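You operate a simulated robot arm through the tools that you are given. There is no shell and no other tool.

You are at the controls of a simulated two-armed robot. One attempt, no reset.

TASK
Turn the bath time knob to 2 min. Put the lens slide that says "75" from the cleaning bench top on top of the vacuum lifter and the lens slide that says "65" on the upper shelf of the open cabinet. Take the job card from the top of the desk and leave it on the green disc. Stack the pouch marked "57" from the top of the packing bench on top of the pouch marked "72". Take the mounted lens from the top of the packing bench and put it on the silver window. Press the mean key three times. Open the desk files drawer. Do these in any order.

Only the result counts: the job must be done as asked and must still hold three seconds after the hand-in. Knocking over, shifting, dropping, spilling or breaking anything else fails it.

THE ROBOT
Two 7-joint arms with fingered hands on one trunk, on a base that moves. Base frame: it is fixed to the floor where the robot stands at the start and does not move with it; the origin is under the middle of the robot, x ahead of it, y to its left, z up; the surface under the hand at the start is at about z = 0.86. Lengths are in m, angles in degrees, forces in N, time in s.
The left shoulder is at the start at [0.07, 0.162, 1.246], the right one opposite. With the tool pointing down near the work surface each hand reaches from about 0.32 to 0.82 m from the robot's upright axis, wherever it stands, measured 20 degrees to its own side. Places, roughly: bath time knob [0.5, -0.2, 0.9]; desk files drawer [-1.5, -1.4, 0.2]; green disc [-0.5, 1.75, 1]; job card [-1.5, -1.75, 0.75]; lens slide [0.75, -0.5, 1]; mean key [-1.5, -2.2, 0.8]; mounted lens [0, 2, 1]; pouch [0, 2, 1]; silver window [0, 2.25, 0.75]; upper shelf of the open cabinet [1, -1.7, 0.5]; vacuum lifter (8x8x9 cm) [0.8, -1, 0.9]. Payload 4 kg a hand.
Tool frame (each hand has its own): the origin (TCP) lies between the finger pads and is the grasp point; the fingertips stand 0.026 m ahead of it; z points along the fingers, y is the line along which they close. The gripper opens to 0.132 m; its body begins 0.073 m behind the TCP. The gripper is a hand of 4 fingers: y runs from the thumb to the fingers, the wrist lies at [0, 0, -0.224] in the tool frame.
Orientation is that of the tool frame in the base frame, as [roll, pitch, yaw] about the fixed x, y, z axes, in that order (R = Rz(yaw) Ry(pitch) Rx(roll)). With the fingers straight down and closing along the base's y, the tool's x points along the base's -x, its y along +y and its z along -z.

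THE INTERFACE
- The arms move only by the tool step_arm. It takes "left_deltas", "right_deltas" or both (then of equal length, played together; a hand with none holds still); each is one flat list of numbers, 6 for each row, row after row: the shift along the tool's x, y, z in m, then the turn, a rotation vector about the tool's x, y, z in rad. In form: [dx, dy, dz, wx, wy, wz, dx, dy, dz, wx, wy, wz, ...]. A call has 1 to 20 rows; each row is the pose to reach, as a shift and turn from the pose commanded when the call began, along the tool's axes at that moment. Each row takes 0.2 s and may step no farther than 0.05 m and 8.6 degrees from the row before; otherwise, the whole call is refused. A pose out of reach is approached as far as the arm can. The call stops where the force on the tool passes 40 N (or 10 N more than at its start, if that is more) or the arm is blocked; 0.2 s more then pass. In this call time passes only in rows, and 0.2 s behind the last. It gives the time, the measured TCP pose, the force on the tool (base axes), the opening and the grip force at its end, in the units of the frame above (readings bear some noise), with the torque about the TCP (base axes, N m) and any sound that the robot's microphone picked up.
- Cameras (640 x 400 px; columns grow to the right, rows downward): "scene" is now at [0.1206, -0.0533, 1.4787]; the picture's right is [-0.60, -0.80, 0.00], its down [-0.44, 0.33, -0.84] and it looks along [0.67, -0.50, -0.55] (base axes); focal length 285 px, centre (320, 200). "left" rides on the left gripper at [-0.073, 0.006, -0.094] in its tool frame; the picture's right is [-0.08, -1.00, 0.00], its down [0.78, -0.06, -0.62] and it looks along [0.61, -0.05, 0.79] (tool axes); focal length 230 px, centre (320, 200). "right" rides on the right gripper at [0.073, 0.006, -0.094] in its tool frame; the picture's right is [-0.08, 1.00, 0.00], its down [-0.79, -0.06, -0.62] and it looks along [-0.61, -0.05, 0.79] (tool axes); focal length 230 px, centre (320, 200). There is no depth. A picture from a camera that has moved, and an enlarged one, comes with that camera's place and axes in the base frame and with its lens.
- capture(camera): a new picture of that camera. The clock stands still meanwhile.
- raise_lower(by): slides the trunk up (or, below 0, down) by that many m; the arms and the scene camera ride with it, the base frame stays. It gives what a move gives, with no picture.
- roll_base(legs): drives the robot by 1 to 6 legs, each [ahead, left, turn to the left] in m, m and degrees, along the robot's own axes; the way and the turn of a leg run together, so that a leg with both is an arc; at most 1.5 m and 180 degrees a leg. The arms and the cameras ride along, it lands a little off, and it stops where it bumps. It gives what a move gives.
- finger_targets(finger1, finger2, finger3, thumb_bend, hand): sets how far each is bent, from 0 (flat) to 100 (curled in); at 30 the hand is open as for a grip, at 70 the pads meet at the TCP. One left out holds its place. A second passes; each finger stops where it meets its share of the squeeze, and holds until it gets a number again. It is the only way to open and close the hand. It gives what a move gives, with no picture; readings hold the bend of each and the force on the fingers (four entries, about 0 where the hand has none), thumb and palm.
- head_to(pan, tilt): turns the head with the scene camera to pan (to the left, within 86 degrees either way) and tilt (down, from -29 to 69), counted from straight ahead of the robot. It gives what a move gives.
- zoom(camera, box): a new picture of the part [left, top, right, bottom] of that camera's present view, enlarged. The clock stands still meanwhile.
- job_done(): hands the job in; it is judged then, once.

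Places have to be worked out from the pictures, the camera data and where the tool is seen. Open the grippers and draw the arms clear of the work before you hand the job in, unless the task says otherwise.

The tools are called after "Emit:" by a JSON object that holds its "fn" and its "kwargs". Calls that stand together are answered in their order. step_arm: Moves the arms, as the interface text tells. Its arguments: {"type":"object","properties":{"left_deltas":{"type":"array","items":{"type":"number"}},"right_deltas":{"type":"array","items":{"type":"number"}}},"required":[]} The other tools are called the same way: raise_lower (by) moves the trunk up or down; finger_targets (finger1, finger2, finger3, thumb_bend, hand) moves the fingers one by one; roll_base (legs) drives the base; head_to (pan, tilt) turns the head that bears the scene camera; capture (camera) takes a picture; zoom (camera, box) takes an enlarged picture of a part of a camera's view; job_done () hands the job in.

At the start:

```text
clock: 0.0
left_position: [0.4042, -0.0611, 1.2381]
left_ee_rot: [179.9, 0.0, 180.0]
left_contact_force: [-1.0, 0.3, 0.8]
left_torque: [0.01, -0.02, -0.01]
left_gripper_width: 0.1318
left_grasp_force: 0.1
left_shape: jaw
left_bend: [30.0, 30.0, 30.0, 30.0]
left_finger forces: [0.0, 0.1, 0.0, 0.1, 0.0, 0.0]
right_position: [0.451, -0.4949, 1.195]
right_ee_rot: [-179.9, 0.0, 180.0]
right_contact_force: [0.7, 0.1, 0.0]
right_torque: [-0.03, -0.01, 0.0]
right_gripper_width: 0.1318
right_grasp_force: 0.1
right_shape: jaw
right_bend: [30.0, 30.0, 30.0, 30.0]
right_finger forces: [0.0, 0.0, 0.0, 0.0, 0.0, 0.1]
trunk travel left (down, up): [-0.725, 0.215]
robot x, y, heading: [-0.0012, -0.0011, -0.1]
head pan, tilt (commanded): [-36.8, 33.3]
```

scene: 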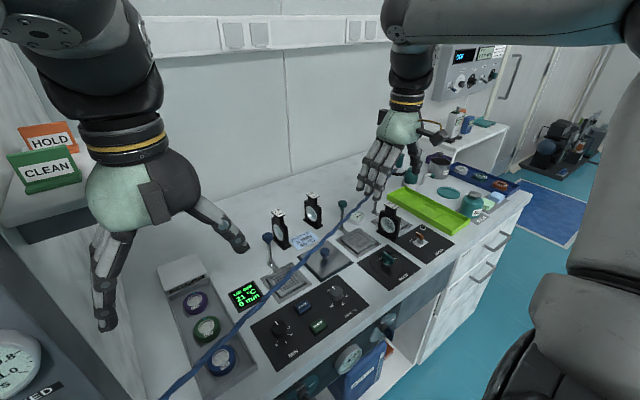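
right: 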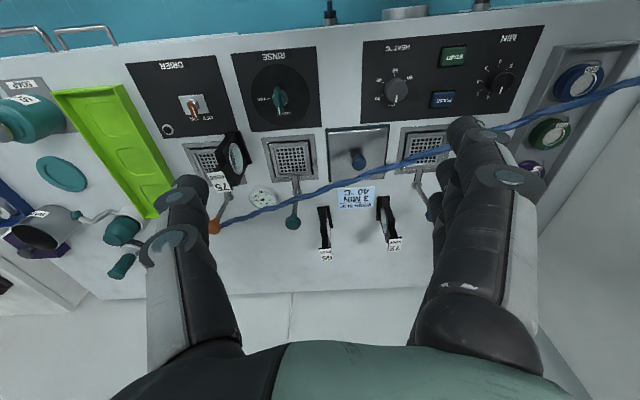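
left: 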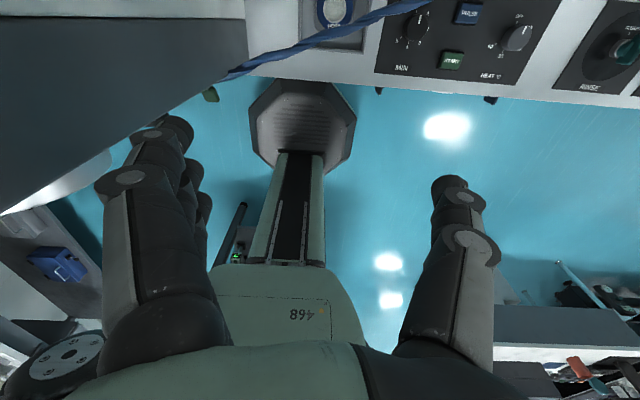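

I start by looking at the cleaning bench in more detail, zooming on the knob panel and the lens slides.

Emit:
{"fn": "zoom", "kwargs": {"camera": "scene", "box": [220, 170, 460, 370]}}

Emit:
{"fn": "zoom", "kwargs": {"camera": "right", "box": [350, 20, 560, 150]}}

Emit:
{"fn": "zoom", "kwargs": {"camera": "right", "box": [150, 110, 450, 290]}}

Emit:
{"fn": "zoom", "kwargs": {"camera": "scene", "box": [380, 30, 620, 230]}}

```text
2.00 times, centred on (340, 270) of scene
camera zoom: at [0.1206, -0.0533, 1.4787], right [-0.6, -0.8, 0.0], down [-0.44, 0.33, -0.84], along [0.67, -0.5, -0.55], focal length 570 px, centre (280, 60)
```

zoom: 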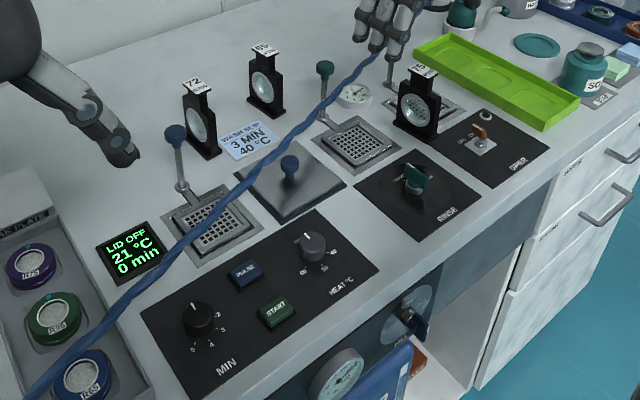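

```text
3.05 times, centred on (455, 85) of right
camera zoom: at [0.379, -0.4903, 1.2876], right [0.08, 1.0, 0.0], down [0.79, -0.06, 0.62], along [0.61, -0.05, -0.79], focal length 701 px, centre (-91, 550)
```

zoom: 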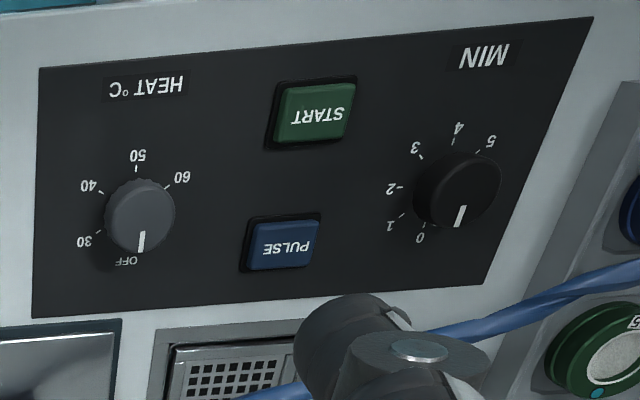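

```text
2.13 times, centred on (300, 200) of right
camera zoom: at [0.379, -0.4903, 1.2876], right [0.08, 1.0, 0.0], down [0.79, -0.06, 0.62], along [0.61, -0.05, -0.79], focal length 491 px, centre (363, 200)
```

zoom: 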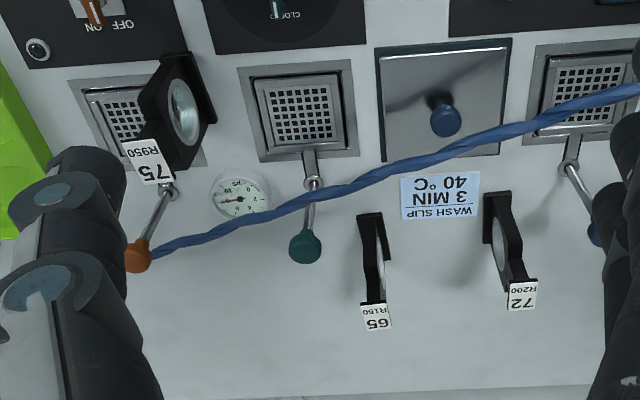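

```text
2.00 times, centred on (500, 130) of scene
camera zoom: at [0.1206, -0.0533, 1.4787], right [-0.6, -0.8, 0.0], down [-0.44, 0.33, -0.84], along [0.67, -0.5, -0.55], focal length 570 px, centre (-40, 340)
```

zoom: 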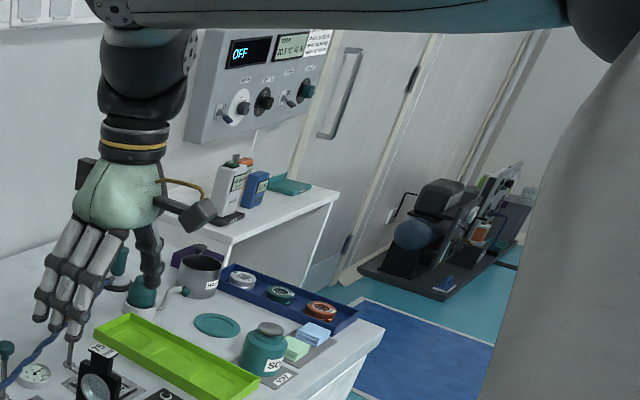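

The knob triangulates to about (0.48, -0.207, 0.88), pointer at 0, and a blue cord seems strung in the air over the panel. I look around with the head to learn the surroundings.

Emit:
{"fn": "head_to", "kwargs": {"pan": 0, "tilt": 35}}

Emit:
{"fn": "capture", "kwargs": {"camera": "scene"}}

Emit:
{"fn": "head_to", "kwargs": {"pan": -75, "tilt": 35}}

Emit:
{"fn": "capture", "kwargs": {"camera": "scene"}}

Emit:
{"fn": "head_to", "kwargs": {"pan": 60, "tilt": 30}}

Emit:
{"fn": "capture", "kwargs": {"camera": "scene"}}

```text
clock: 1.0
left_position: [0.4047, -0.0619, 1.238]
left_ee_rot: [180.0, 0.0, 180.0]
left_contact_force: [-0.8, 0.0, 0.9]
left_torque: [-0.01, -0.02, -0.03]
left_gripper_width: 0.132
left_grasp_force: 0.0
left_shape: jaw
left_bend: [30.0, 30.0, 30.0, 30.0]
left_finger forces: [0.0, 0.0, 0.0, 0.1, 0.0, 0.0]
right_position: [0.4514, -0.4959, 1.1952]
right_ee_rot: [180.0, -0.1, -180.0]
right_contact_force: [-0.3, -0.4, -0.9]
right_torque: [0.0, 0.0, 0.01]
right_gripper_width: 0.1319
right_grasp_force: 0.1
right_shape: jaw
right_bend: [30.0, 30.0, 30.0, 30.0]
right_finger forces: [0.1, 0.1, 0.0, 0.0, 0.0, 0.1]
trunk travel left (down, up): [-0.725, 0.215]
robot x, y, heading: [-0.0007, -0.0032, 0.2]
head pan, tilt (commanded): [0.0, 35.0]
```

```text
taken
camera scene: at [0.1374, -0.0001, 1.476], right [0.0, -1.0, 0.0], down [-0.57, 0.0, -0.82], along [0.82, 0.0, -0.57], focal length 285 px, centre (320, 200)
```

scene: 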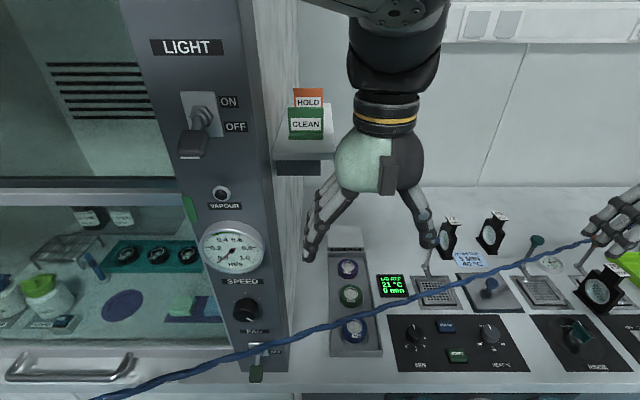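

```text
clock: 2.5
left_position: [0.4051, -0.0607, 1.2374]
left_ee_rot: [-180.0, 0.0, 180.0]
left_contact_force: [-0.8, -0.3, 0.5]
left_torque: [-0.01, 0.03, -0.05]
left_gripper_width: 0.1319
left_grasp_force: 0.0
left_shape: jaw
left_bend: [30.0, 30.0, 30.0, 30.0]
left_finger forces: [0.0, 0.1, 0.0, 0.1, 0.0, 0.0]
right_position: [0.4525, -0.4947, 1.1944]
right_ee_rot: [180.0, 0.1, -179.9]
right_contact_force: [0.0, 0.2, 0.5]
right_torque: [0.01, 0.02, -0.02]
right_gripper_width: 0.1318
right_grasp_force: 0.1
right_shape: jaw
right_bend: [30.0, 30.0, 30.0, 30.0]
right_finger forces: [0.0, 0.0, 0.0, 0.0, 0.0, 0.0]
trunk travel left (down, up): [-0.725, 0.215]
robot x, y, heading: [-0.0002, 0.0004, 0.1]
head pan, tilt (commanded): [-75.0, 35.0]
```

```text
taken
camera scene: at [0.0722, -0.085, 1.476], right [-0.97, -0.26, 0.0], down [-0.15, 0.55, -0.82], along [0.21, -0.79, -0.57], focal length 285 px, centre (320, 200)
```

scene: 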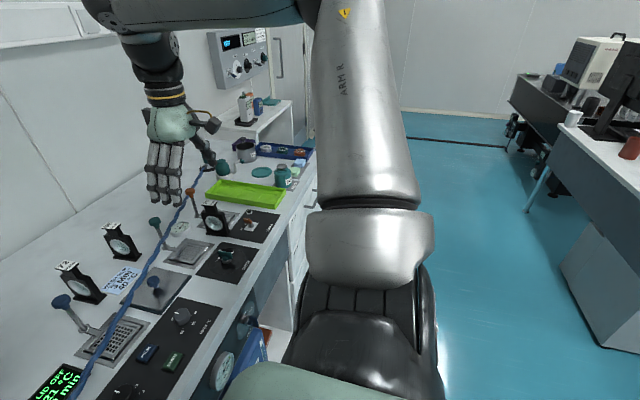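

```text
clock: 4.7
left_position: [0.4046, -0.0609, 1.2387]
left_ee_rot: [180.0, 0.0, 179.9]
left_contact_force: [0.9, 0.0, -0.5]
left_torque: [0.01, -0.02, 0.02]
left_gripper_width: 0.1318
left_grasp_force: 0.1
left_shape: jaw
left_bend: [30.0, 30.0, 30.0, 30.0]
left_finger forces: [0.0, 0.0, 0.0, 0.0, 0.0, 0.0]
right_position: [0.452, -0.4952, 1.1953]
right_ee_rot: [180.0, 0.1, -180.0]
right_contact_force: [-0.5, -0.3, -0.3]
right_torque: [-0.01, -0.01, -0.01]
right_gripper_width: 0.1319
right_grasp_force: 0.0
right_shape: jaw
right_bend: [30.0, 30.0, 30.0, 30.0]
right_finger forces: [0.0, 0.1, 0.0, 0.0, 0.1, 0.0]
trunk travel left (down, up): [-0.725, 0.215]
robot x, y, heading: [-0.0001, 0.0008, 0.1]
head pan, tilt (commanded): [60.0, 30.0]
```

```text
taken
camera scene: at [0.0946, 0.0783, 1.4838], right [0.87, -0.5, 0.0], down [-0.25, -0.43, -0.87], along [0.43, 0.75, -0.5], focal length 285 px, centre (320, 200)
```

scene: 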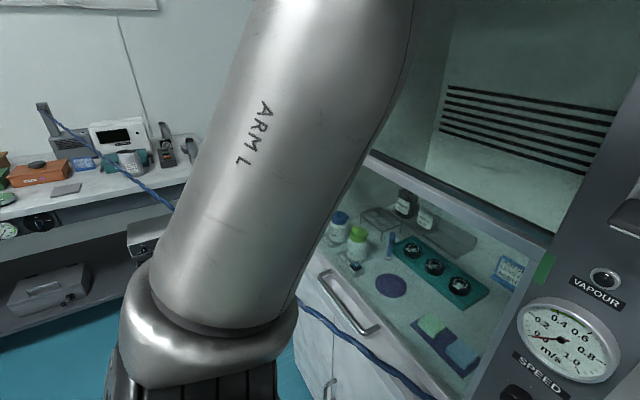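

The cord runs from the orange lever post on this bench past the hood to the packing bench at about z = 0.97, so I must work around it. First I draw the left hand aside (to about x 0.32, y 0.2) so that it no longer blocks the view.

Emit:
{"fn": "step_arm", "kwargs": {"left_deltas": [0.0114, 0.037, -0.007, 0, 0, 0, 0.0229, 0.0743, -0.0143, 0, 0, 0, 0.0343, 0.1114, -0.0214, 0, 0, 0, 0.0457, 0.1486, -0.0286, 0, 0, 0, 0.0571, 0.1857, -0.0357, 0, 0, 0, 0.0686, 0.2229, -0.0429, 0, 0, 0, 0.08, 0.26, -0.05, 0, 0, 0]}}

Emit:
{"fn": "head_to", "kwargs": {"pan": -20, "tilt": 45}}

Emit:
{"fn": "capture", "kwargs": {"camera": "scene"}}

Emit:
{"fn": "zoom", "kwargs": {"camera": "scene", "box": [200, 160, 440, 310]}}

```text
clock: 5.6
left_position: [0.3657, 0.0494, 1.2647]
left_ee_rot: [-179.1, 0.8, 177.0]
left_contact_force: [7.9, -29.4, 8.7]
left_torque: [1.19, 0.57, -1.68]
left_gripper_width: 0.1104
left_grasp_force: 0.1
left_shape: jaw
left_bend: [58.0, 30.0, 30.0, 30.0]
left_finger forces: [18.3, 0.0, 0.1, 0.0, 0.0, 0.1]
right_position: [0.4488, -0.501, 1.1957]
right_ee_rot: [179.8, -0.1, 179.9]
right_contact_force: [-0.7, 0.8, 0.5]
right_torque: [-0.01, 0.0, 0.0]
right_gripper_width: 0.1317
right_grasp_force: 0.0
right_shape: jaw
right_bend: [30.0, 30.0, 30.0, 30.0]
right_finger forces: [0.0, 0.1, 0.0, 0.1, 0.1, 0.1]
trunk travel left (down, up): [-0.725, 0.215]
robot x, y, heading: [0.0014, -0.0014, -0.1]
head pan, tilt (commanded): [60.0, 30.0]
stopped in row 4 (left hand): the force on the tool passed its limit at 94 N (the readings are from after the stop); the commanded pose is now the measured one
```

```text
clock: 7.1
left_position: [0.3649, 0.0491, 1.2658]
left_ee_rot: [-179.4, 0.4, 177.5]
left_contact_force: [7.7, -26.9, 30.8]
left_torque: [1.27, -0.99, -1.4]
left_gripper_width: 0.1107
left_grasp_force: 0.0
left_shape: jaw
left_bend: [59.0, 30.0, 30.0, 30.0]
left_finger forces: [31.7, 0.1, 0.0, 0.0, 0.0, 0.0]
right_position: [0.451, -0.5041, 1.1914]
right_ee_rot: [179.7, 0.1, 180.0]
right_contact_force: [0.2, -0.8, 0.3]
right_torque: [0.01, -0.01, 0.02]
right_gripper_width: 0.1316
right_grasp_force: 0.0
right_shape: jaw
right_bend: [30.0, 30.0, 30.0, 30.0]
right_finger forces: [0.0, 0.0, 0.0, 0.0, 0.1, 0.0]
trunk travel left (down, up): [-0.725, 0.215]
robot x, y, heading: [0.0007, -0.0017, -0.1]
head pan, tilt (commanded): [-20.0, 45.0]
```

```text
taken
camera scene: at [0.1249, -0.0366, 1.4612], right [-0.34, -0.94, -0.01], down [-0.66, 0.25, -0.71], along [0.66, -0.24, -0.71], focal length 285 px, centre (320, 200)
```

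scene: 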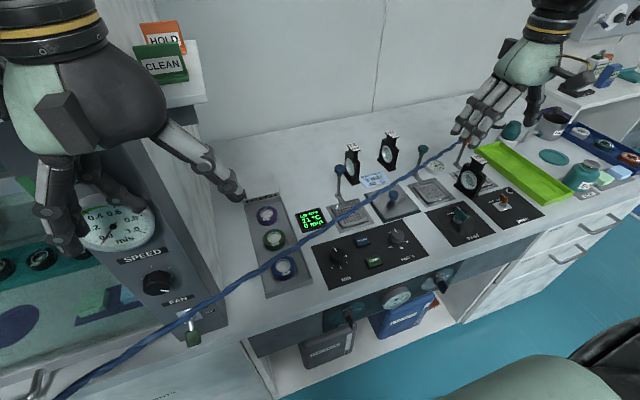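

```text
2.67 times, centred on (320, 235) of scene
camera zoom: at [0.1249, -0.0366, 1.4612], right [-0.34, -0.94, -0.01], down [-0.66, 0.25, -0.71], along [0.66, -0.24, -0.71], focal length 760 px, centre (320, 107)
```

zoom: 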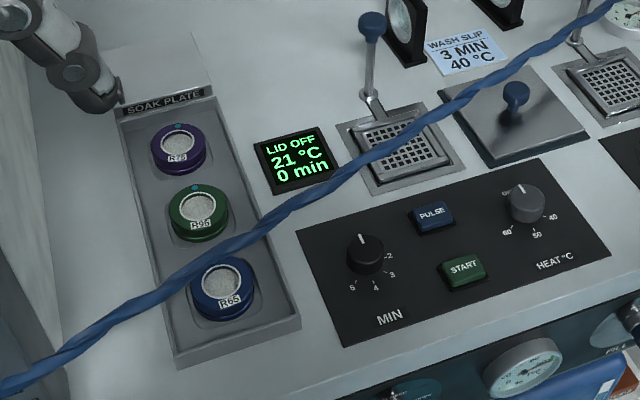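

The left fingers touched the hood front at about y = 0.11; I back the left hand off toward -y first, then toward the robot and check.

Emit:
{"fn": "step_arm", "kwargs": {"left_deltas": [0.0, -0.03, 0, 0, 0, 0, 0.02, -0.05, 0, 0, 0, 0, 0.06, -0.05, 0, 0, 0, 0, 0.1, -0.05, 0, 0, 0, 0]}}

Emit:
{"fn": "capture", "kwargs": {"camera": "scene"}}

```text
clock: 8.1
left_position: [0.2639, 0.0126, 1.2641]
left_ee_rot: [-179.3, 0.3, 177.9]
left_contact_force: [0.0, 0.0, 0.3]
left_torque: [-0.02, -0.01, 0.02]
left_gripper_width: 0.1318
left_grasp_force: 0.0
left_shape: jaw
left_bend: [30.0, 30.0, 30.0, 30.0]
left_finger forces: [0.0, 0.0, 0.0, 0.1, 0.0, 0.0]
right_position: [0.45, -0.4975, 1.1946]
right_ee_rot: [-180.0, 0.0, 179.9]
right_contact_force: [-0.8, -0.5, -0.1]
right_torque: [-0.01, 0.0, 0.02]
right_gripper_width: 0.1316
right_grasp_force: 0.0
right_shape: jaw
right_bend: [30.0, 30.0, 30.0, 30.0]
right_finger forces: [0.0, 0.0, 0.0, 0.0, 0.0, 0.0]
trunk travel left (down, up): [-0.725, 0.215]
robot x, y, heading: [0.0008, 0.0009, -0.0]
head pan, tilt (commanded): [-20.0, 45.0]
```

```text
taken
camera scene: at [0.1252, -0.0279, 1.4613], right [-0.34, -0.94, 0.0], down [-0.66, 0.24, -0.71], along [0.66, -0.24, -0.71], focal length 285 px, centre (320, 200)
```

scene: 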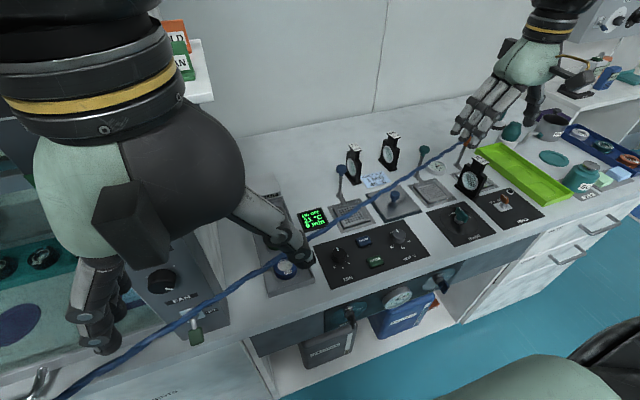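

The left hand is free now; I move it on to the left side at x about 0.25, clear of the hood front.

Emit:
{"fn": "step_arm", "kwargs": {"left_deltas": [0.005, 0.045, 0, 0, 0, 0, 0.01, 0.09, 0, 0, 0, 0, 0.01, 0.135, 0, 0, 0, 0, 0.01, 0.18, 0, 0, 0, 0, 0.01, 0.22, 0, 0, 0, 0]}}

Emit:
{"fn": "capture", "kwargs": {"camera": "scene"}}

Emit:
{"fn": "zoom", "kwargs": {"camera": "scene", "box": [300, 100, 640, 320]}}

```text
clock: 9.3
left_position: [0.2649, 0.2158, 1.2486]
left_ee_rot: [-179.1, 0.3, 177.7]
left_contact_force: [0.2, -0.6, 0.3]
left_torque: [0.01, 0.02, -0.02]
left_gripper_width: 0.1317
left_grasp_force: 0.1
left_shape: jaw
left_bend: [30.0, 30.0, 30.0, 30.0]
left_finger forces: [0.0, 0.1, 0.1, 0.1, 0.0, 0.1]
left hand out of reach, approached as far as the arm can: row 5
right_position: [0.4511, -0.4972, 1.1965]
right_ee_rot: [-179.9, 0.0, 179.9]
right_contact_force: [1.2, -0.5, -0.5]
right_torque: [-0.04, 0.01, 0.0]
right_gripper_width: 0.1318
right_grasp_force: 0.1
right_shape: jaw
right_bend: [30.0, 30.0, 30.0, 30.0]
right_finger forces: [0.1, 0.0, 0.1, 0.0, 0.0, 0.0]
trunk travel left (down, up): [-0.725, 0.215]
robot x, y, heading: [0.001, -0.0028, 0.1]
head pan, tilt (commanded): [-20.0, 45.0]
```

```text
taken
camera scene: at [0.1258, -0.0276, 1.4612], right [-0.34, -0.94, 0.0], down [-0.66, 0.24, -0.71], along [0.66, -0.24, -0.71], focal length 285 px, centre (320, 200)
```

scene: 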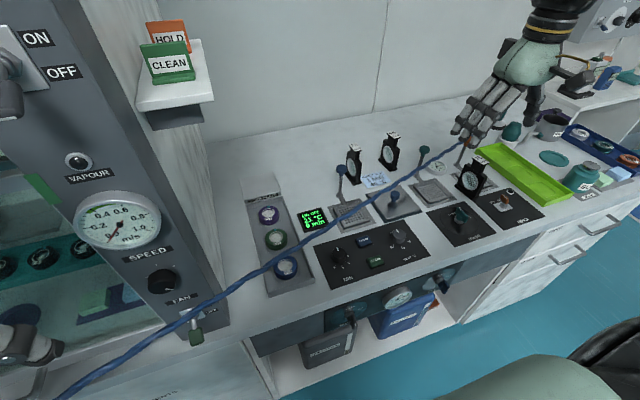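

```text
1.82 times, centred on (470, 210) of scene
camera zoom: at [0.1258, -0.0276, 1.4612], right [-0.34, -0.94, 0.0], down [-0.66, 0.24, -0.71], along [0.66, -0.24, -0.71], focal length 518 px, centre (47, 182)
```

zoom: 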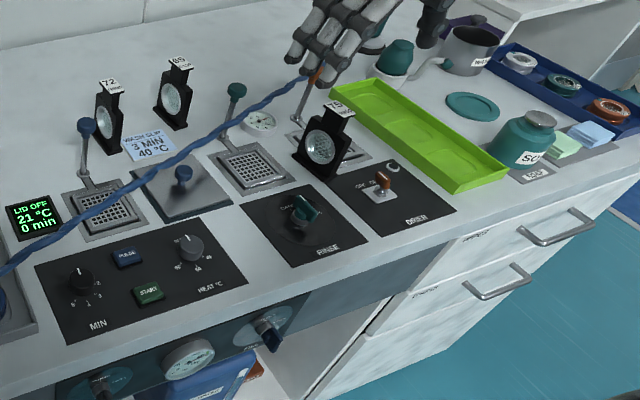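

The bench is in clear view now. I zoom on the right hand to learn how its fingers are spread before turning the knob, and on the knob scale.

Emit:
{"fn": "zoom", "kwargs": {"camera": "scene", "box": [430, 10, 610, 150]}}

Emit:
{"fn": "zoom", "kwargs": {"camera": "scene", "box": [310, 225, 410, 290]}}

Emit:
{"fn": "capture", "kwargs": {"camera": "right"}}

```text
2.86 times, centred on (520, 80) of scene
camera zoom: at [0.1258, -0.0276, 1.4612], right [-0.34, -0.94, 0.0], down [-0.66, 0.24, -0.71], along [0.66, -0.24, -0.71], focal length 814 px, centre (-251, 543)
```

zoom: 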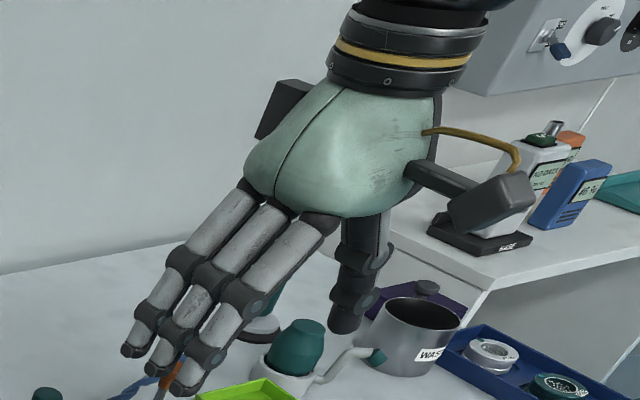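

```text
6.15 times, centred on (360, 258) of scene
camera zoom: at [0.1258, -0.0276, 1.4612], right [-0.34, -0.94, 0.0], down [-0.66, 0.24, -0.71], along [0.66, -0.24, -0.71], focal length 1753 px, centre (74, -154)
```

zoom: 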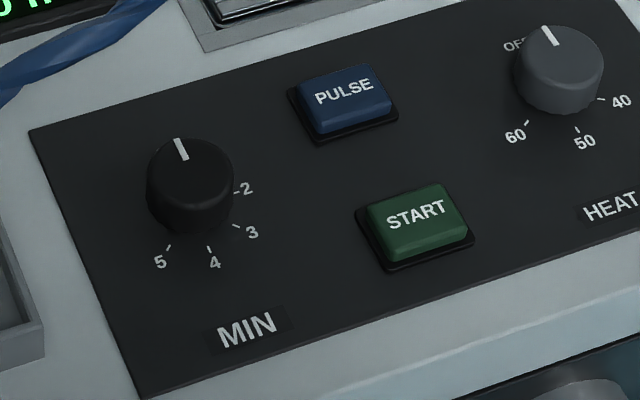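

```text
taken
camera right: at [0.378, -0.4907, 1.2883], right [0.08, 1.0, 0.0], down [0.78, -0.06, 0.62], along [0.61, -0.05, -0.79], focal length 230 px, centre (320, 200)
```

right: 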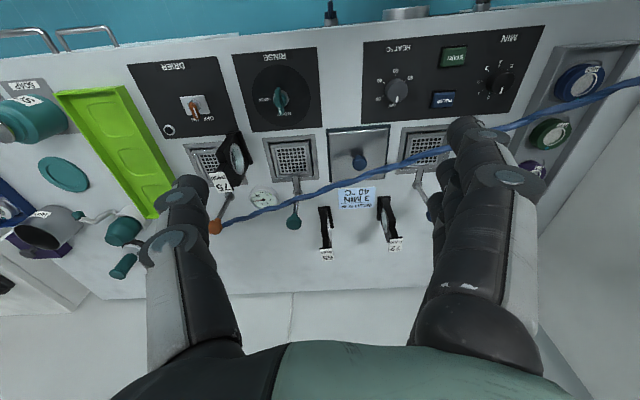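

The knob is about 3.5 cm wide with its pointer at 0 (toward +x); 2 lies 90° clockwise of it. I curl the outer right fingers for a thumb–middle pinch and tilt the right hand so that it reaches in under the cord.

Emit:
{"fn": "finger_targets", "kwargs": {"hand": "right", "finger1": 100, "finger3": 100, "finger2": 30, "thumb_bend": 30}}

Emit:
{"fn": "step_arm", "kwargs": {"right_deltas": [0.00625, 0.0209, 0.012, -0.03, -0.0723, -0.095, 0.0125, 0.0418, 0.024, -0.06, -0.1447, -0.19, 0.01875, 0.0626, 0.036, -0.0899, -0.217, -0.2851, 0.025, 0.0835, 0.048, -0.1199, -0.2894, -0.3801, 0.03125, 0.1044, 0.06, -0.1498, -0.3617, -0.4751, 0.0375, 0.1253, 0.072, -0.1798, -0.434, -0.5702, 0.04375, 0.1461, 0.084, -0.2097, -0.5064, -0.6652, 0.05, 0.167, 0.096, -0.2397, -0.5787, -0.7602]}}

Emit:
{"fn": "capture", "kwargs": {"camera": "scene"}}

Emit:
{"fn": "capture", "kwargs": {"camera": "right"}}

```text
clock: 10.3
left_position: [0.2635, 0.2142, 1.2501]
left_ee_rot: [-179.2, 0.3, 177.7]
left_contact_force: [0.3, 0.0, 0.6]
left_torque: [0.03, -0.03, 0.01]
left_gripper_width: 0.1319
left_grasp_force: 0.0
left_shape: jaw
left_bend: [30.0, 30.0, 30.0, 30.0]
left_finger forces: [0.1, 0.0, 0.0, 0.0, 0.0, 0.0]
right_position: [0.4505, -0.4968, 1.1968]
right_ee_rot: [180.0, 0.1, 179.9]
right_contact_force: [0.0, 0.4, -0.2]
right_torque: [0.01, -0.01, 0.01]
right_gripper_width: 0.0603
right_grasp_force: 0.0
right_shape: fingers
right_bend: [100.0, 30.0, 100.0, 30.0]
right_finger forces: [0.0, 0.0, 0.1, 0.0, 0.0, 0.0]
trunk travel left (down, up): [-0.725, 0.215]
robot x, y, heading: [-0.0015, -0.0003, -0.1]
head pan, tilt (commanded): [-20.0, 45.0]
```

```text
clock: 12.1
left_position: [0.2636, 0.2134, 1.2495]
left_ee_rot: [-179.1, 0.3, 177.7]
left_contact_force: [-0.6, 0.7, 0.1]
left_torque: [-0.01, -0.02, 0.02]
left_gripper_width: 0.1319
left_grasp_force: 0.1
left_shape: jaw
left_bend: [30.0, 30.0, 30.0, 30.0]
left_finger forces: [0.1, 0.0, 0.0, 0.0, 0.1, 0.0]
right_position: [0.4004, -0.3276, 1.1001]
right_ee_rot: [-180.0, 35.1, -135.0]
right_contact_force: [0.0, 0.8, -0.3]
right_torque: [-0.01, -0.03, 0.01]
right_gripper_width: 0.0607
right_grasp_force: 0.1
right_shape: fingers
right_bend: [100.0, 30.0, 100.0, 30.0]
right_finger forces: [0.0, 0.0, 0.0, 0.0, 0.1, 0.0]
trunk travel left (down, up): [-0.725, 0.215]
robot x, y, heading: [-0.001, 0.0028, -0.4]
head pan, tilt (commanded): [-20.0, 45.0]
```

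```text
taken
camera scene: at [0.1247, -0.0283, 1.4613], right [-0.34, -0.94, 0.0], down [-0.66, 0.24, -0.71], along [0.66, -0.24, -0.71], focal length 285 px, centre (320, 200)
```

scene: 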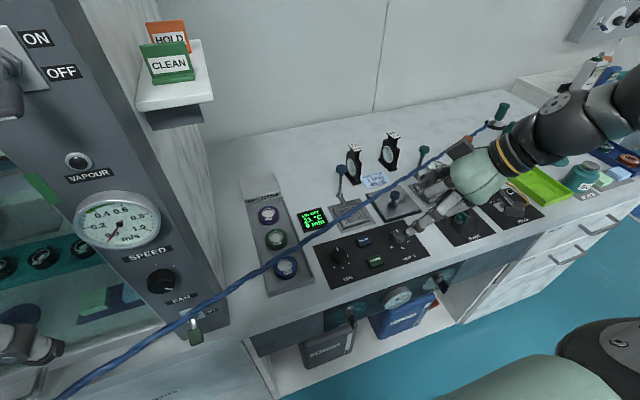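

```text
taken
camera right: at [0.3171, -0.4051, 1.1329], right [-0.66, 0.75, 0.04], down [0.25, 0.16, 0.96], along [0.71, 0.64, -0.29], focal length 230 px, centre (320, 200)
```

right: 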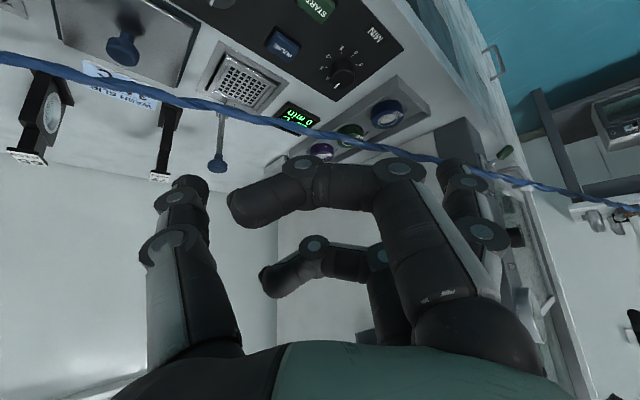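

The arm reached the tilted pose at azimuth 45°. I turn another 15° and come to a pre-grasp about 8 cm short of the knob along the tool axis.

Emit:
{"fn": "step_arm", "kwargs": {"right_deltas": [0.0022, 0.0038, 0.0426, -0.0376, 0, -0.0536, 0.0044, 0.0076, 0.0851, -0.0751, 0, -0.1072, 0.0065, 0.0113, 0.1277, -0.1127, 0, -0.1608, 0.0087, 0.0151, 0.1702, -0.1502, 0, -0.2144]}}

Emit:
{"fn": "capture", "kwargs": {"camera": "right"}}

Emit:
{"fn": "zoom", "kwargs": {"camera": "scene", "box": [260, 160, 500, 310]}}

```text
clock: 13.1
left_position: [0.2663, 0.2131, 1.2481]
left_ee_rot: [-179.2, 0.2, 177.7]
left_contact_force: [0.5, 0.6, 0.1]
left_torque: [-0.01, 0.01, -0.02]
left_gripper_width: 0.1318
left_grasp_force: 0.1
left_shape: jaw
left_bend: [30.0, 30.0, 30.0, 30.0]
left_finger forces: [0.0, 0.0, 0.0, 0.0, 0.0, 0.1]
right_position: [0.4544, -0.2564, 0.9534]
right_ee_rot: [-180.0, 34.9, -120.1]
right_contact_force: [-0.5, -0.4, 0.3]
right_torque: [0.02, 0.02, -0.01]
right_gripper_width: 0.0603
right_grasp_force: 0.1
right_shape: fingers
right_bend: [100.0, 30.0, 100.0, 30.0]
right_finger forces: [0.0, 0.1, 0.0, 0.0, 0.0, 0.1]
trunk travel left (down, up): [-0.725, 0.215]
robot x, y, heading: [0.0031, 0.0011, -0.2]
head pan, tilt (commanded): [-20.0, 45.0]
```

```text
taken
camera right: at [0.3933, -0.3528, 0.9872], right [-0.83, 0.55, 0.04], down [0.2, 0.22, 0.95], along [0.52, 0.8, -0.29], focal length 230 px, centre (320, 200)
```

right: 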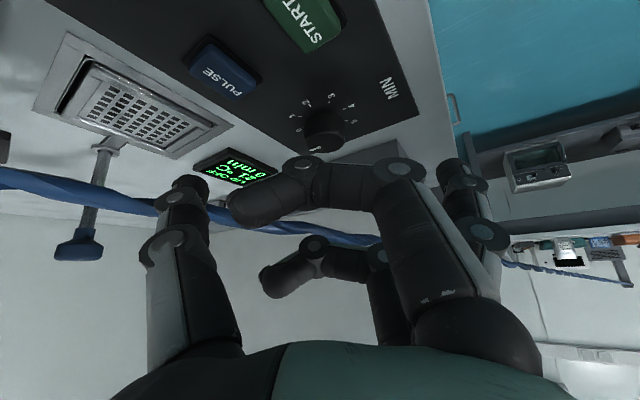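

```text
2.67 times, centred on (380, 235) of scene
camera zoom: at [0.1276, -0.0291, 1.4611], right [-0.34, -0.94, 0.0], down [-0.66, 0.24, -0.71], along [0.66, -0.24, -0.71], focal length 760 px, centre (160, 107)
```

zoom: 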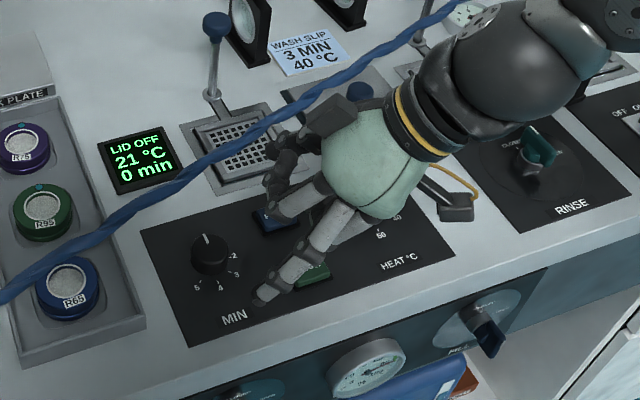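

The readout shows "0 min". The thumb side comes near the cord at 60°, so I'll use two grips of 45° each (azimuth 45° → 0°). I turn back to 45° and approach to about 2.5 cm short.

Emit:
{"fn": "step_arm", "kwargs": {"right_deltas": [-0.001, 0.001, 0.01, 0.075, 0, 0.107, -0.002, 0.003, 0.03, 0.1502, 0, 0.2144, -0.0032, 0.0045, 0.055, 0.1502, 0, 0.2144]}}

Emit:
{"fn": "capture", "kwargs": {"camera": "right"}}

Emit:
{"fn": "zoom", "kwargs": {"camera": "scene", "box": [280, 180, 460, 300]}}

```text
clock: 13.9
left_position: [0.2645, 0.2143, 1.2488]
left_ee_rot: [-179.3, 0.3, 177.8]
left_contact_force: [0.7, 0.0, 0.1]
left_torque: [0.0, 0.03, -0.01]
left_gripper_width: 0.1321
left_grasp_force: 0.0
left_shape: jaw
left_bend: [30.0, 30.0, 30.0, 30.0]
left_finger forces: [0.1, 0.0, 0.0, 0.1, 0.0, 0.0]
right_position: [0.4681, -0.2238, 0.9123]
right_ee_rot: [-180.0, 34.9, -135.2]
right_contact_force: [-0.5, 0.5, 0.2]
right_torque: [-0.03, 0.01, 0.0]
right_gripper_width: 0.0604
right_grasp_force: 0.1
right_shape: fingers
right_bend: [100.0, 30.0, 100.0, 30.0]
right_finger forces: [0.1, 0.0, 0.0, 0.0, 0.0, 0.0]
trunk travel left (down, up): [-0.725, 0.215]
robot x, y, heading: [0.0003, 0.0017, -0.3]
head pan, tilt (commanded): [-20.0, 45.0]
```

```text
taken
camera right: at [0.3833, -0.3004, 0.9453], right [-0.66, 0.75, 0.04], down [0.25, 0.16, 0.96], along [0.71, 0.64, -0.29], focal length 230 px, centre (320, 200)
```

right: 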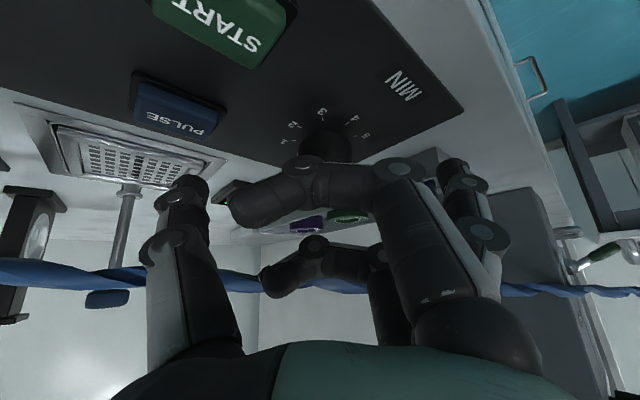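

```text
3.33 times, centred on (370, 240) of scene
camera zoom: at [0.1261, -0.0288, 1.4612], right [-0.34, -0.94, 0.0], down [-0.66, 0.24, -0.71], along [0.66, -0.24, -0.71], focal length 950 px, centre (153, 67)
```

zoom: 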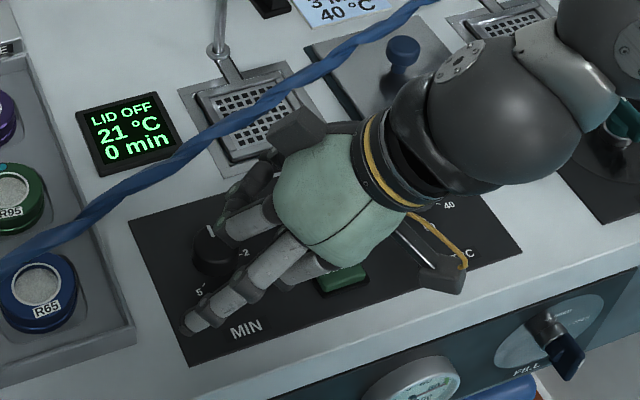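

The hand lines up with the knob. I advance the last 2.4 cm along the tool axis and pinch with thumb and middle finger.

Emit:
{"fn": "step_arm", "kwargs": {"right_deltas": [0.0, 0.0, 0.012, 0, 0, 0, 0.0, 0.0, 0.024, 0, 0, 0]}}

Emit:
{"fn": "finger_targets", "kwargs": {"hand": "right", "finger2": 66, "thumb_bend": 66}}

Emit:
{"fn": "capture", "kwargs": {"camera": "right"}}

Emit:
{"fn": "zoom", "kwargs": {"camera": "scene", "box": [280, 180, 460, 300]}}

```text
clock: 14.5
left_position: [0.2655, 0.2137, 1.2488]
left_ee_rot: [-179.3, 0.3, 177.7]
left_contact_force: [-0.3, -0.1, -0.4]
left_torque: [-0.01, 0.01, -0.01]
left_gripper_width: 0.1319
left_grasp_force: 0.1
left_shape: jaw
left_bend: [30.0, 30.0, 30.0, 30.0]
left_finger forces: [0.0, 0.1, 0.0, 0.0, 0.0, 0.0]
right_position: [0.4774, -0.215, 0.8916]
right_ee_rot: [179.9, 35.0, -135.3]
right_contact_force: [0.6, 0.2, 0.5]
right_torque: [-0.02, -0.01, 0.0]
right_gripper_width: 0.0605
right_grasp_force: 0.0
right_shape: fingers
right_bend: [100.0, 30.0, 100.0, 30.0]
right_finger forces: [0.0, 0.0, 0.0, 0.0, 0.0, 0.0]
trunk travel left (down, up): [-0.725, 0.215]
robot x, y, heading: [0.0028, 0.0022, -0.3]
head pan, tilt (commanded): [-20.0, 45.0]
```

```text
clock: 15.5
left_position: [0.2642, 0.2139, 1.248]
left_ee_rot: [-179.2, 0.3, 177.7]
left_contact_force: [0.2, -0.2, 0.2]
left_torque: [-0.03, 0.02, -0.01]
left_gripper_width: 0.1316
left_grasp_force: 0.0
left_shape: jaw
left_bend: [30.0, 30.0, 30.0, 30.0]
left_finger forces: [0.0, 0.0, 0.0, 0.0, 0.1, 0.0]
right_position: [0.477, -0.2133, 0.8925]
right_ee_rot: [-180.0, 35.0, -135.1]
right_contact_force: [0.2, 1.3, -1.3]
right_torque: [0.07, 0.05, 0.04]
right_gripper_width: 0.0413
right_grasp_force: 4.7
right_shape: fingers
right_bend: [100.0, 60.0, 100.0, 64.0]
right_finger forces: [0.1, 5.1, 0.0, 0.0, 4.3, 0.0]
trunk travel left (down, up): [-0.725, 0.215]
robot x, y, heading: [0.0012, -0.0025, 0.1]
head pan, tilt (commanded): [-20.0, 45.0]
```

```text
taken
camera right: at [0.3924, -0.2898, 0.9259], right [-0.66, 0.75, 0.04], down [0.25, 0.16, 0.96], along [0.71, 0.64, -0.29], focal length 230 px, centre (320, 200)
```

right: 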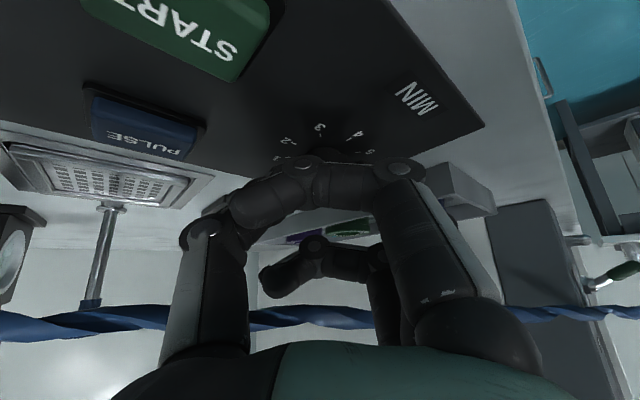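

```text
3.33 times, centred on (370, 240) of scene
camera zoom: at [0.1257, -0.0286, 1.4612], right [-0.34, -0.94, 0.0], down [-0.66, 0.24, -0.71], along [0.66, -0.24, -0.71], focal length 950 px, centre (153, 67)
```

zoom: 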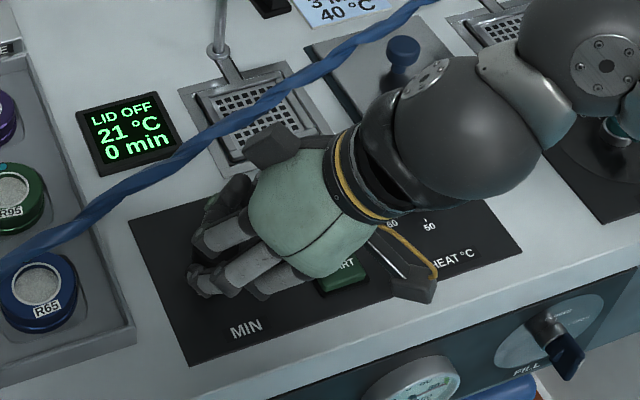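

The pinch holds the knob with 4.7 N. I turn it 45° clockwise about its own axis.

Emit:
{"fn": "step_arm", "kwargs": {"right_deltas": [-0.0002, 0.0009, 0.0001, 0.0751, 0, 0.1072, -0.0003, 0.0018, 0.0002, 0.1502, 0, 0.2143, -0.0005, 0.0027, 0.0003, 0.2253, 0, 0.3215, -0.0006, 0.0035, 0.0004, 0.3004, 0, 0.4286, -0.0008, 0.0044, 0.0005, 0.3755, 0, 0.5358, -0.0009, 0.0053, 0.0006, 0.4506, 0, 0.6429]}}

Emit:
{"fn": "zoom", "kwargs": {"camera": "scene", "box": [280, 180, 460, 300]}}

Emit:
{"fn": "capture", "kwargs": {"camera": "right"}}

```text
clock: 16.9
left_position: [0.2653, 0.2153, 1.2481]
left_ee_rot: [-179.2, 0.3, 177.8]
left_contact_force: [0.3, -0.5, 0.7]
left_torque: [0.0, 0.02, -0.01]
left_gripper_width: 0.1321
left_grasp_force: 0.1
left_shape: jaw
left_bend: [30.0, 30.0, 30.0, 30.0]
left_finger forces: [0.1, 0.0, 0.0, 0.0, 0.1, 0.0]
right_position: [0.4738, -0.209, 0.8908]
right_ee_rot: [-179.9, 34.7, -179.9]
right_contact_force: [-3.4, 0.7, 0.0]
right_torque: [0.05, 0.04, -0.01]
right_gripper_width: 0.0409
right_grasp_force: 4.3
right_shape: fingers
right_bend: [100.0, 61.0, 100.0, 64.0]
right_finger forces: [0.0, 5.3, 0.0, 0.0, 4.2, 0.1]
trunk travel left (down, up): [-0.725, 0.215]
robot x, y, heading: [0.001, -0.001, -0.1]
head pan, tilt (commanded): [-20.0, 45.0]
```

```text
3.33 times, centred on (370, 240) of scene
camera zoom: at [0.1268, -0.027, 1.4611], right [-0.34, -0.94, 0.0], down [-0.66, 0.24, -0.71], along [0.66, -0.24, -0.71], focal length 950 px, centre (153, 67)
```

zoom: 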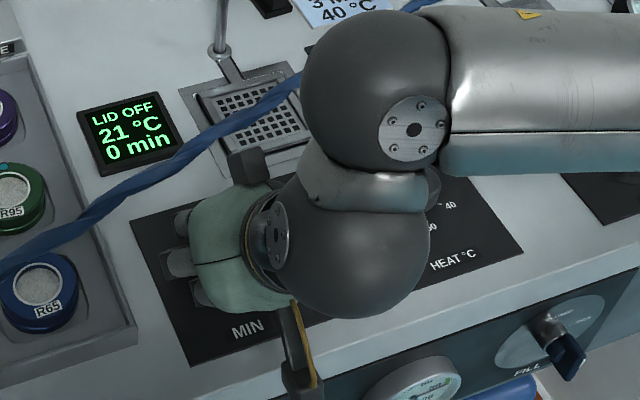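

```text
taken
camera right: at [0.3609, -0.2027, 0.9256], right [0.07, 1.0, 0.04], down [0.29, -0.06, 0.95], along [0.95, -0.05, -0.29], focal length 230 px, centre (320, 200)
```

right: 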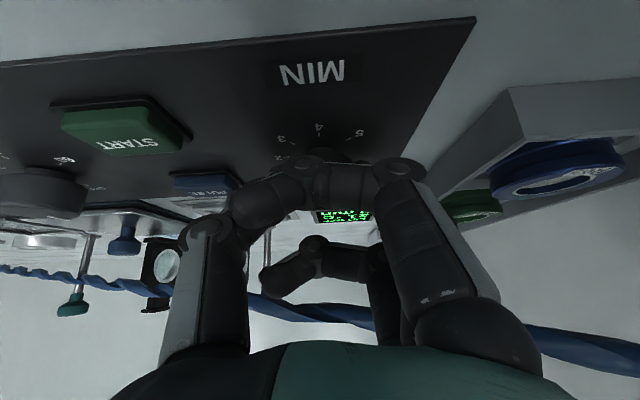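

The readout still says 0 min and I cannot see the pointer. I open the pinch and draw back along the tool axis to see whether the knob turned.

Emit:
{"fn": "finger_targets", "kwargs": {"hand": "right", "finger2": 30, "thumb_bend": 30}}

Emit:
{"fn": "step_arm", "kwargs": {"right_deltas": [0.0, 0.0, -0.04, 0, 0, 0, 0.0, 0.0, -0.08, -0.06, 0, -0.09, 0.0, 0.0, -0.08, -0.138, 0, -0.197, 0.0, 0.0, -0.08, -0.216, 0, -0.309, 0.0, 0.0, -0.08, -0.296, 0, -0.421, 0.0, 0.0, -0.08, -0.374, 0, -0.532, 0.0, 0.0, -0.08, -0.4506, 0, -0.6429]}}

Emit:
{"fn": "zoom", "kwargs": {"camera": "scene", "box": [280, 180, 460, 300]}}

Emit:
{"fn": "capture", "kwargs": {"camera": "right"}}

```text
clock: 17.9
left_position: [0.2646, 0.2165, 1.2491]
left_ee_rot: [-179.1, 0.3, 177.7]
left_contact_force: [0.1, 0.1, -0.7]
left_torque: [0.02, -0.02, 0.02]
left_gripper_width: 0.1319
left_grasp_force: 0.1
left_shape: jaw
left_bend: [30.0, 30.0, 30.0, 30.0]
left_finger forces: [0.0, 0.0, 0.0, 0.0, 0.0, 0.0]
right_position: [0.4728, -0.2076, 0.8936]
right_ee_rot: [-179.9, 35.0, -180.0]
right_contact_force: [-2.6, 14.0, -0.7]
right_torque: [0.25, 0.09, 0.02]
right_gripper_width: 0.0522
right_grasp_force: 8.8
right_shape: fingers
right_bend: [100.0, 33.0, 100.0, 36.0]
right_finger forces: [0.0, 2.2, 0.0, 0.1, 15.5, 0.1]
trunk travel left (down, up): [-0.725, 0.215]
robot x, y, heading: [-0.0014, 0.0007, -0.1]
head pan, tilt (commanded): [-20.0, 45.0]
```

```text
clock: 19.5
left_position: [0.2659, 0.2131, 1.2475]
left_ee_rot: [-179.4, 0.3, 177.7]
left_contact_force: [0.5, 1.1, 0.3]
left_torque: [0.0, 0.01, -0.06]
left_gripper_width: 0.132
left_grasp_force: 0.0
left_shape: jaw
left_bend: [30.0, 30.0, 30.0, 30.0]
left_finger forces: [0.0, 0.1, 0.0, 0.0, 0.0, 0.1]
right_position: [0.4274, -0.2099, 0.9593]
right_ee_rot: [-180.0, 35.0, -135.1]
right_contact_force: [-0.4, 0.5, 0.7]
right_torque: [-0.01, 0.01, -0.02]
right_gripper_width: 0.0602
right_grasp_force: 0.1
right_shape: fingers
right_bend: [100.0, 30.0, 100.0, 30.0]
right_finger forces: [0.0, 0.1, 0.1, 0.1, 0.0, 0.0]
right hand out of reach, approached as far as the arm can: row 2, 3, 4, 5
trunk travel left (down, up): [-0.725, 0.215]
robot x, y, heading: [-0.001, -0.0035, -0.1]
head pan, tilt (commanded): [-20.0, 45.0]
```

```text
3.33 times, centred on (370, 240) of scene
camera zoom: at [0.1256, -0.0287, 1.4612], right [-0.34, -0.94, 0.0], down [-0.66, 0.24, -0.71], along [0.66, -0.24, -0.71], focal length 950 px, centre (153, 67)
```

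zoom: 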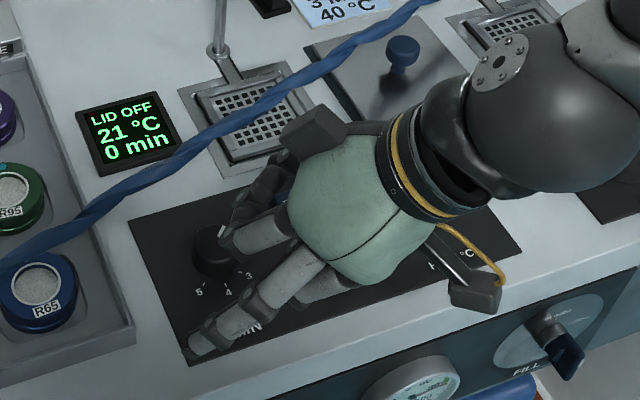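

```text
taken
camera right: at [0.3444, -0.286, 0.992], right [-0.66, 0.75, 0.04], down [0.25, 0.16, 0.96], along [0.71, 0.64, -0.29], focal length 230 px, centre (320, 200)
```

right: 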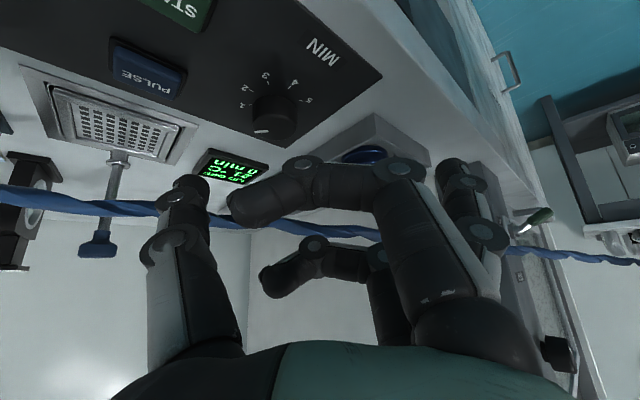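

The thumb brushed something at 15 N while opening (likely the START key's side); the readout has not changed. I zoom on the knob pointer.

Emit:
{"fn": "zoom", "kwargs": {"camera": "right", "box": [210, 50, 340, 180]}}

Emit:
{"fn": "zoom", "kwargs": {"camera": "scene", "box": [310, 225, 380, 280]}}

```text
3.08 times, centred on (275, 115) of right
camera zoom: at [0.3444, -0.286, 0.992], right [-0.66, 0.75, 0.04], down [0.25, 0.16, 0.96], along [0.71, 0.64, -0.29], focal length 708 px, centre (458, 462)
```

zoom: 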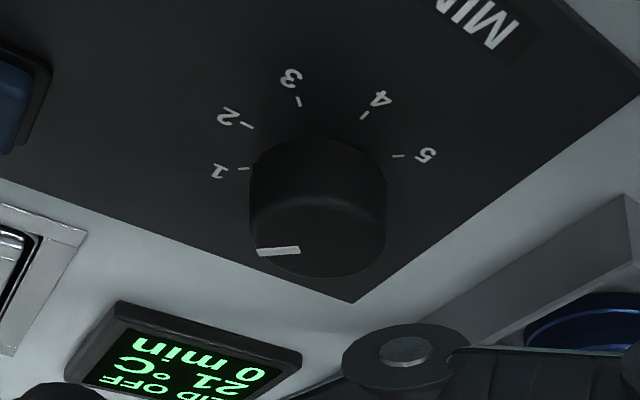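

```text
7.27 times, centred on (345, 252) of scene
camera zoom: at [0.1256, -0.0287, 1.4612], right [-0.34, -0.94, 0.0], down [-0.66, 0.24, -0.71], along [0.66, -0.24, -0.71], focal length 2072 px, centre (138, -182)
```

zoom: 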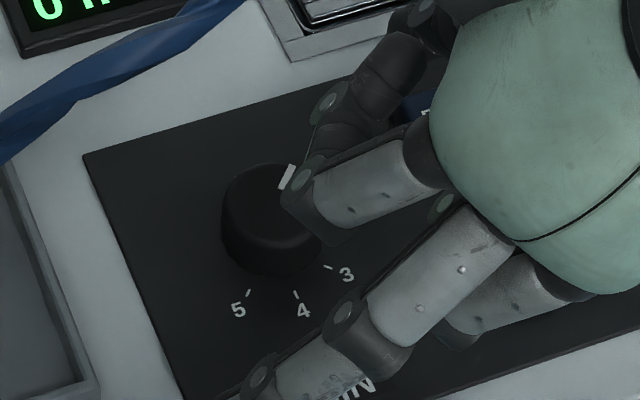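

The knob pointer now stands at about 1, so the pinch works and the readout simply doesn't track it. I go in again at azimuth 45° for the second 45° turn.

Emit:
{"fn": "step_arm", "kwargs": {"right_deltas": [0.006, -0.02, 0.005, 0, 0, 0, 0.0123, -0.0369, 0.0343, 0, 0, 0, 0.0123, -0.0369, 0.055, 0, 0, 0, 0.0123, -0.0369, 0.0742, 0, 0, 0]}}

Emit:
{"fn": "finger_targets", "kwargs": {"hand": "right", "finger2": 66, "thumb_bend": 66}}

Emit:
{"fn": "zoom", "kwargs": {"camera": "right", "box": [160, 80, 480, 280]}}

```text
clock: 20.5
left_position: [0.2645, 0.2146, 1.2473]
left_ee_rot: [-179.3, 0.3, 177.6]
left_contact_force: [-0.1, -1.0, -0.4]
left_torque: [0.0, 0.02, 0.02]
left_gripper_width: 0.1319
left_grasp_force: 0.0
left_shape: jaw
left_bend: [30.0, 30.0, 30.0, 30.0]
left_finger forces: [0.0, 0.1, 0.0, 0.0, 0.0, 0.1]
right_position: [0.4767, -0.2123, 0.8913]
right_ee_rot: [179.9, 34.9, -135.1]
right_contact_force: [0.6, -0.6, -0.4]
right_torque: [-0.01, -0.01, -0.03]
right_gripper_width: 0.0601
right_grasp_force: 0.0
right_shape: fingers
right_bend: [100.0, 30.0, 100.0, 30.0]
right_finger forces: [0.1, 0.0, 0.0, 0.0, 0.1, 0.0]
trunk travel left (down, up): [-0.725, 0.215]
robot x, y, heading: [-0.0002, -0.0008, -0.1]
head pan, tilt (commanded): [-20.0, 45.0]
```

```text
clock: 21.5
left_position: [0.2649, 0.2135, 1.248]
left_ee_rot: [-179.2, 0.3, 177.7]
left_contact_force: [0.3, -0.2, -0.5]
left_torque: [0.03, 0.01, 0.01]
left_gripper_width: 0.1319
left_grasp_force: 0.0
left_shape: jaw
left_bend: [30.0, 30.0, 30.0, 30.0]
left_finger forces: [0.1, 0.0, 0.0, 0.1, 0.0, 0.1]
right_position: [0.4767, -0.2128, 0.8921]
right_ee_rot: [-180.0, 34.9, -135.1]
right_contact_force: [0.5, 0.5, -0.8]
right_torque: [0.04, 0.02, -0.01]
right_gripper_width: 0.0412
right_grasp_force: 5.0
right_shape: fingers
right_bend: [100.0, 60.0, 100.0, 64.0]
right_finger forces: [0.0, 5.0, 0.0, 0.1, 4.5, 0.0]
trunk travel left (down, up): [-0.725, 0.215]
robot x, y, heading: [-0.0003, -0.0022, -0.5]
head pan, tilt (commanded): [-20.0, 45.0]
```

```text
2.00 times, centred on (320, 180) of right
camera zoom: at [0.3926, -0.2887, 0.9258], right [-0.66, 0.75, 0.04], down [0.25, 0.16, 0.96], along [0.71, 0.64, -0.29], focal length 460 px, centre (320, 240)
```

zoom: 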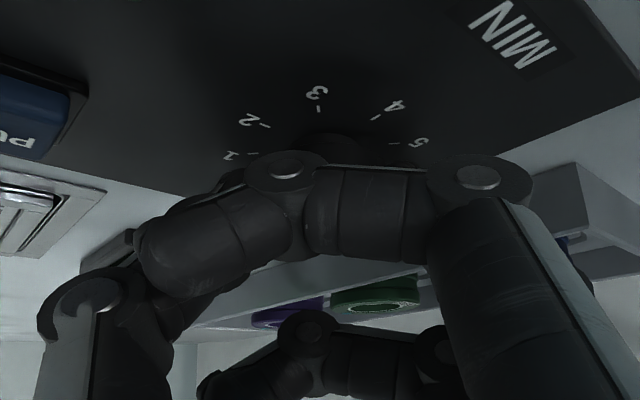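

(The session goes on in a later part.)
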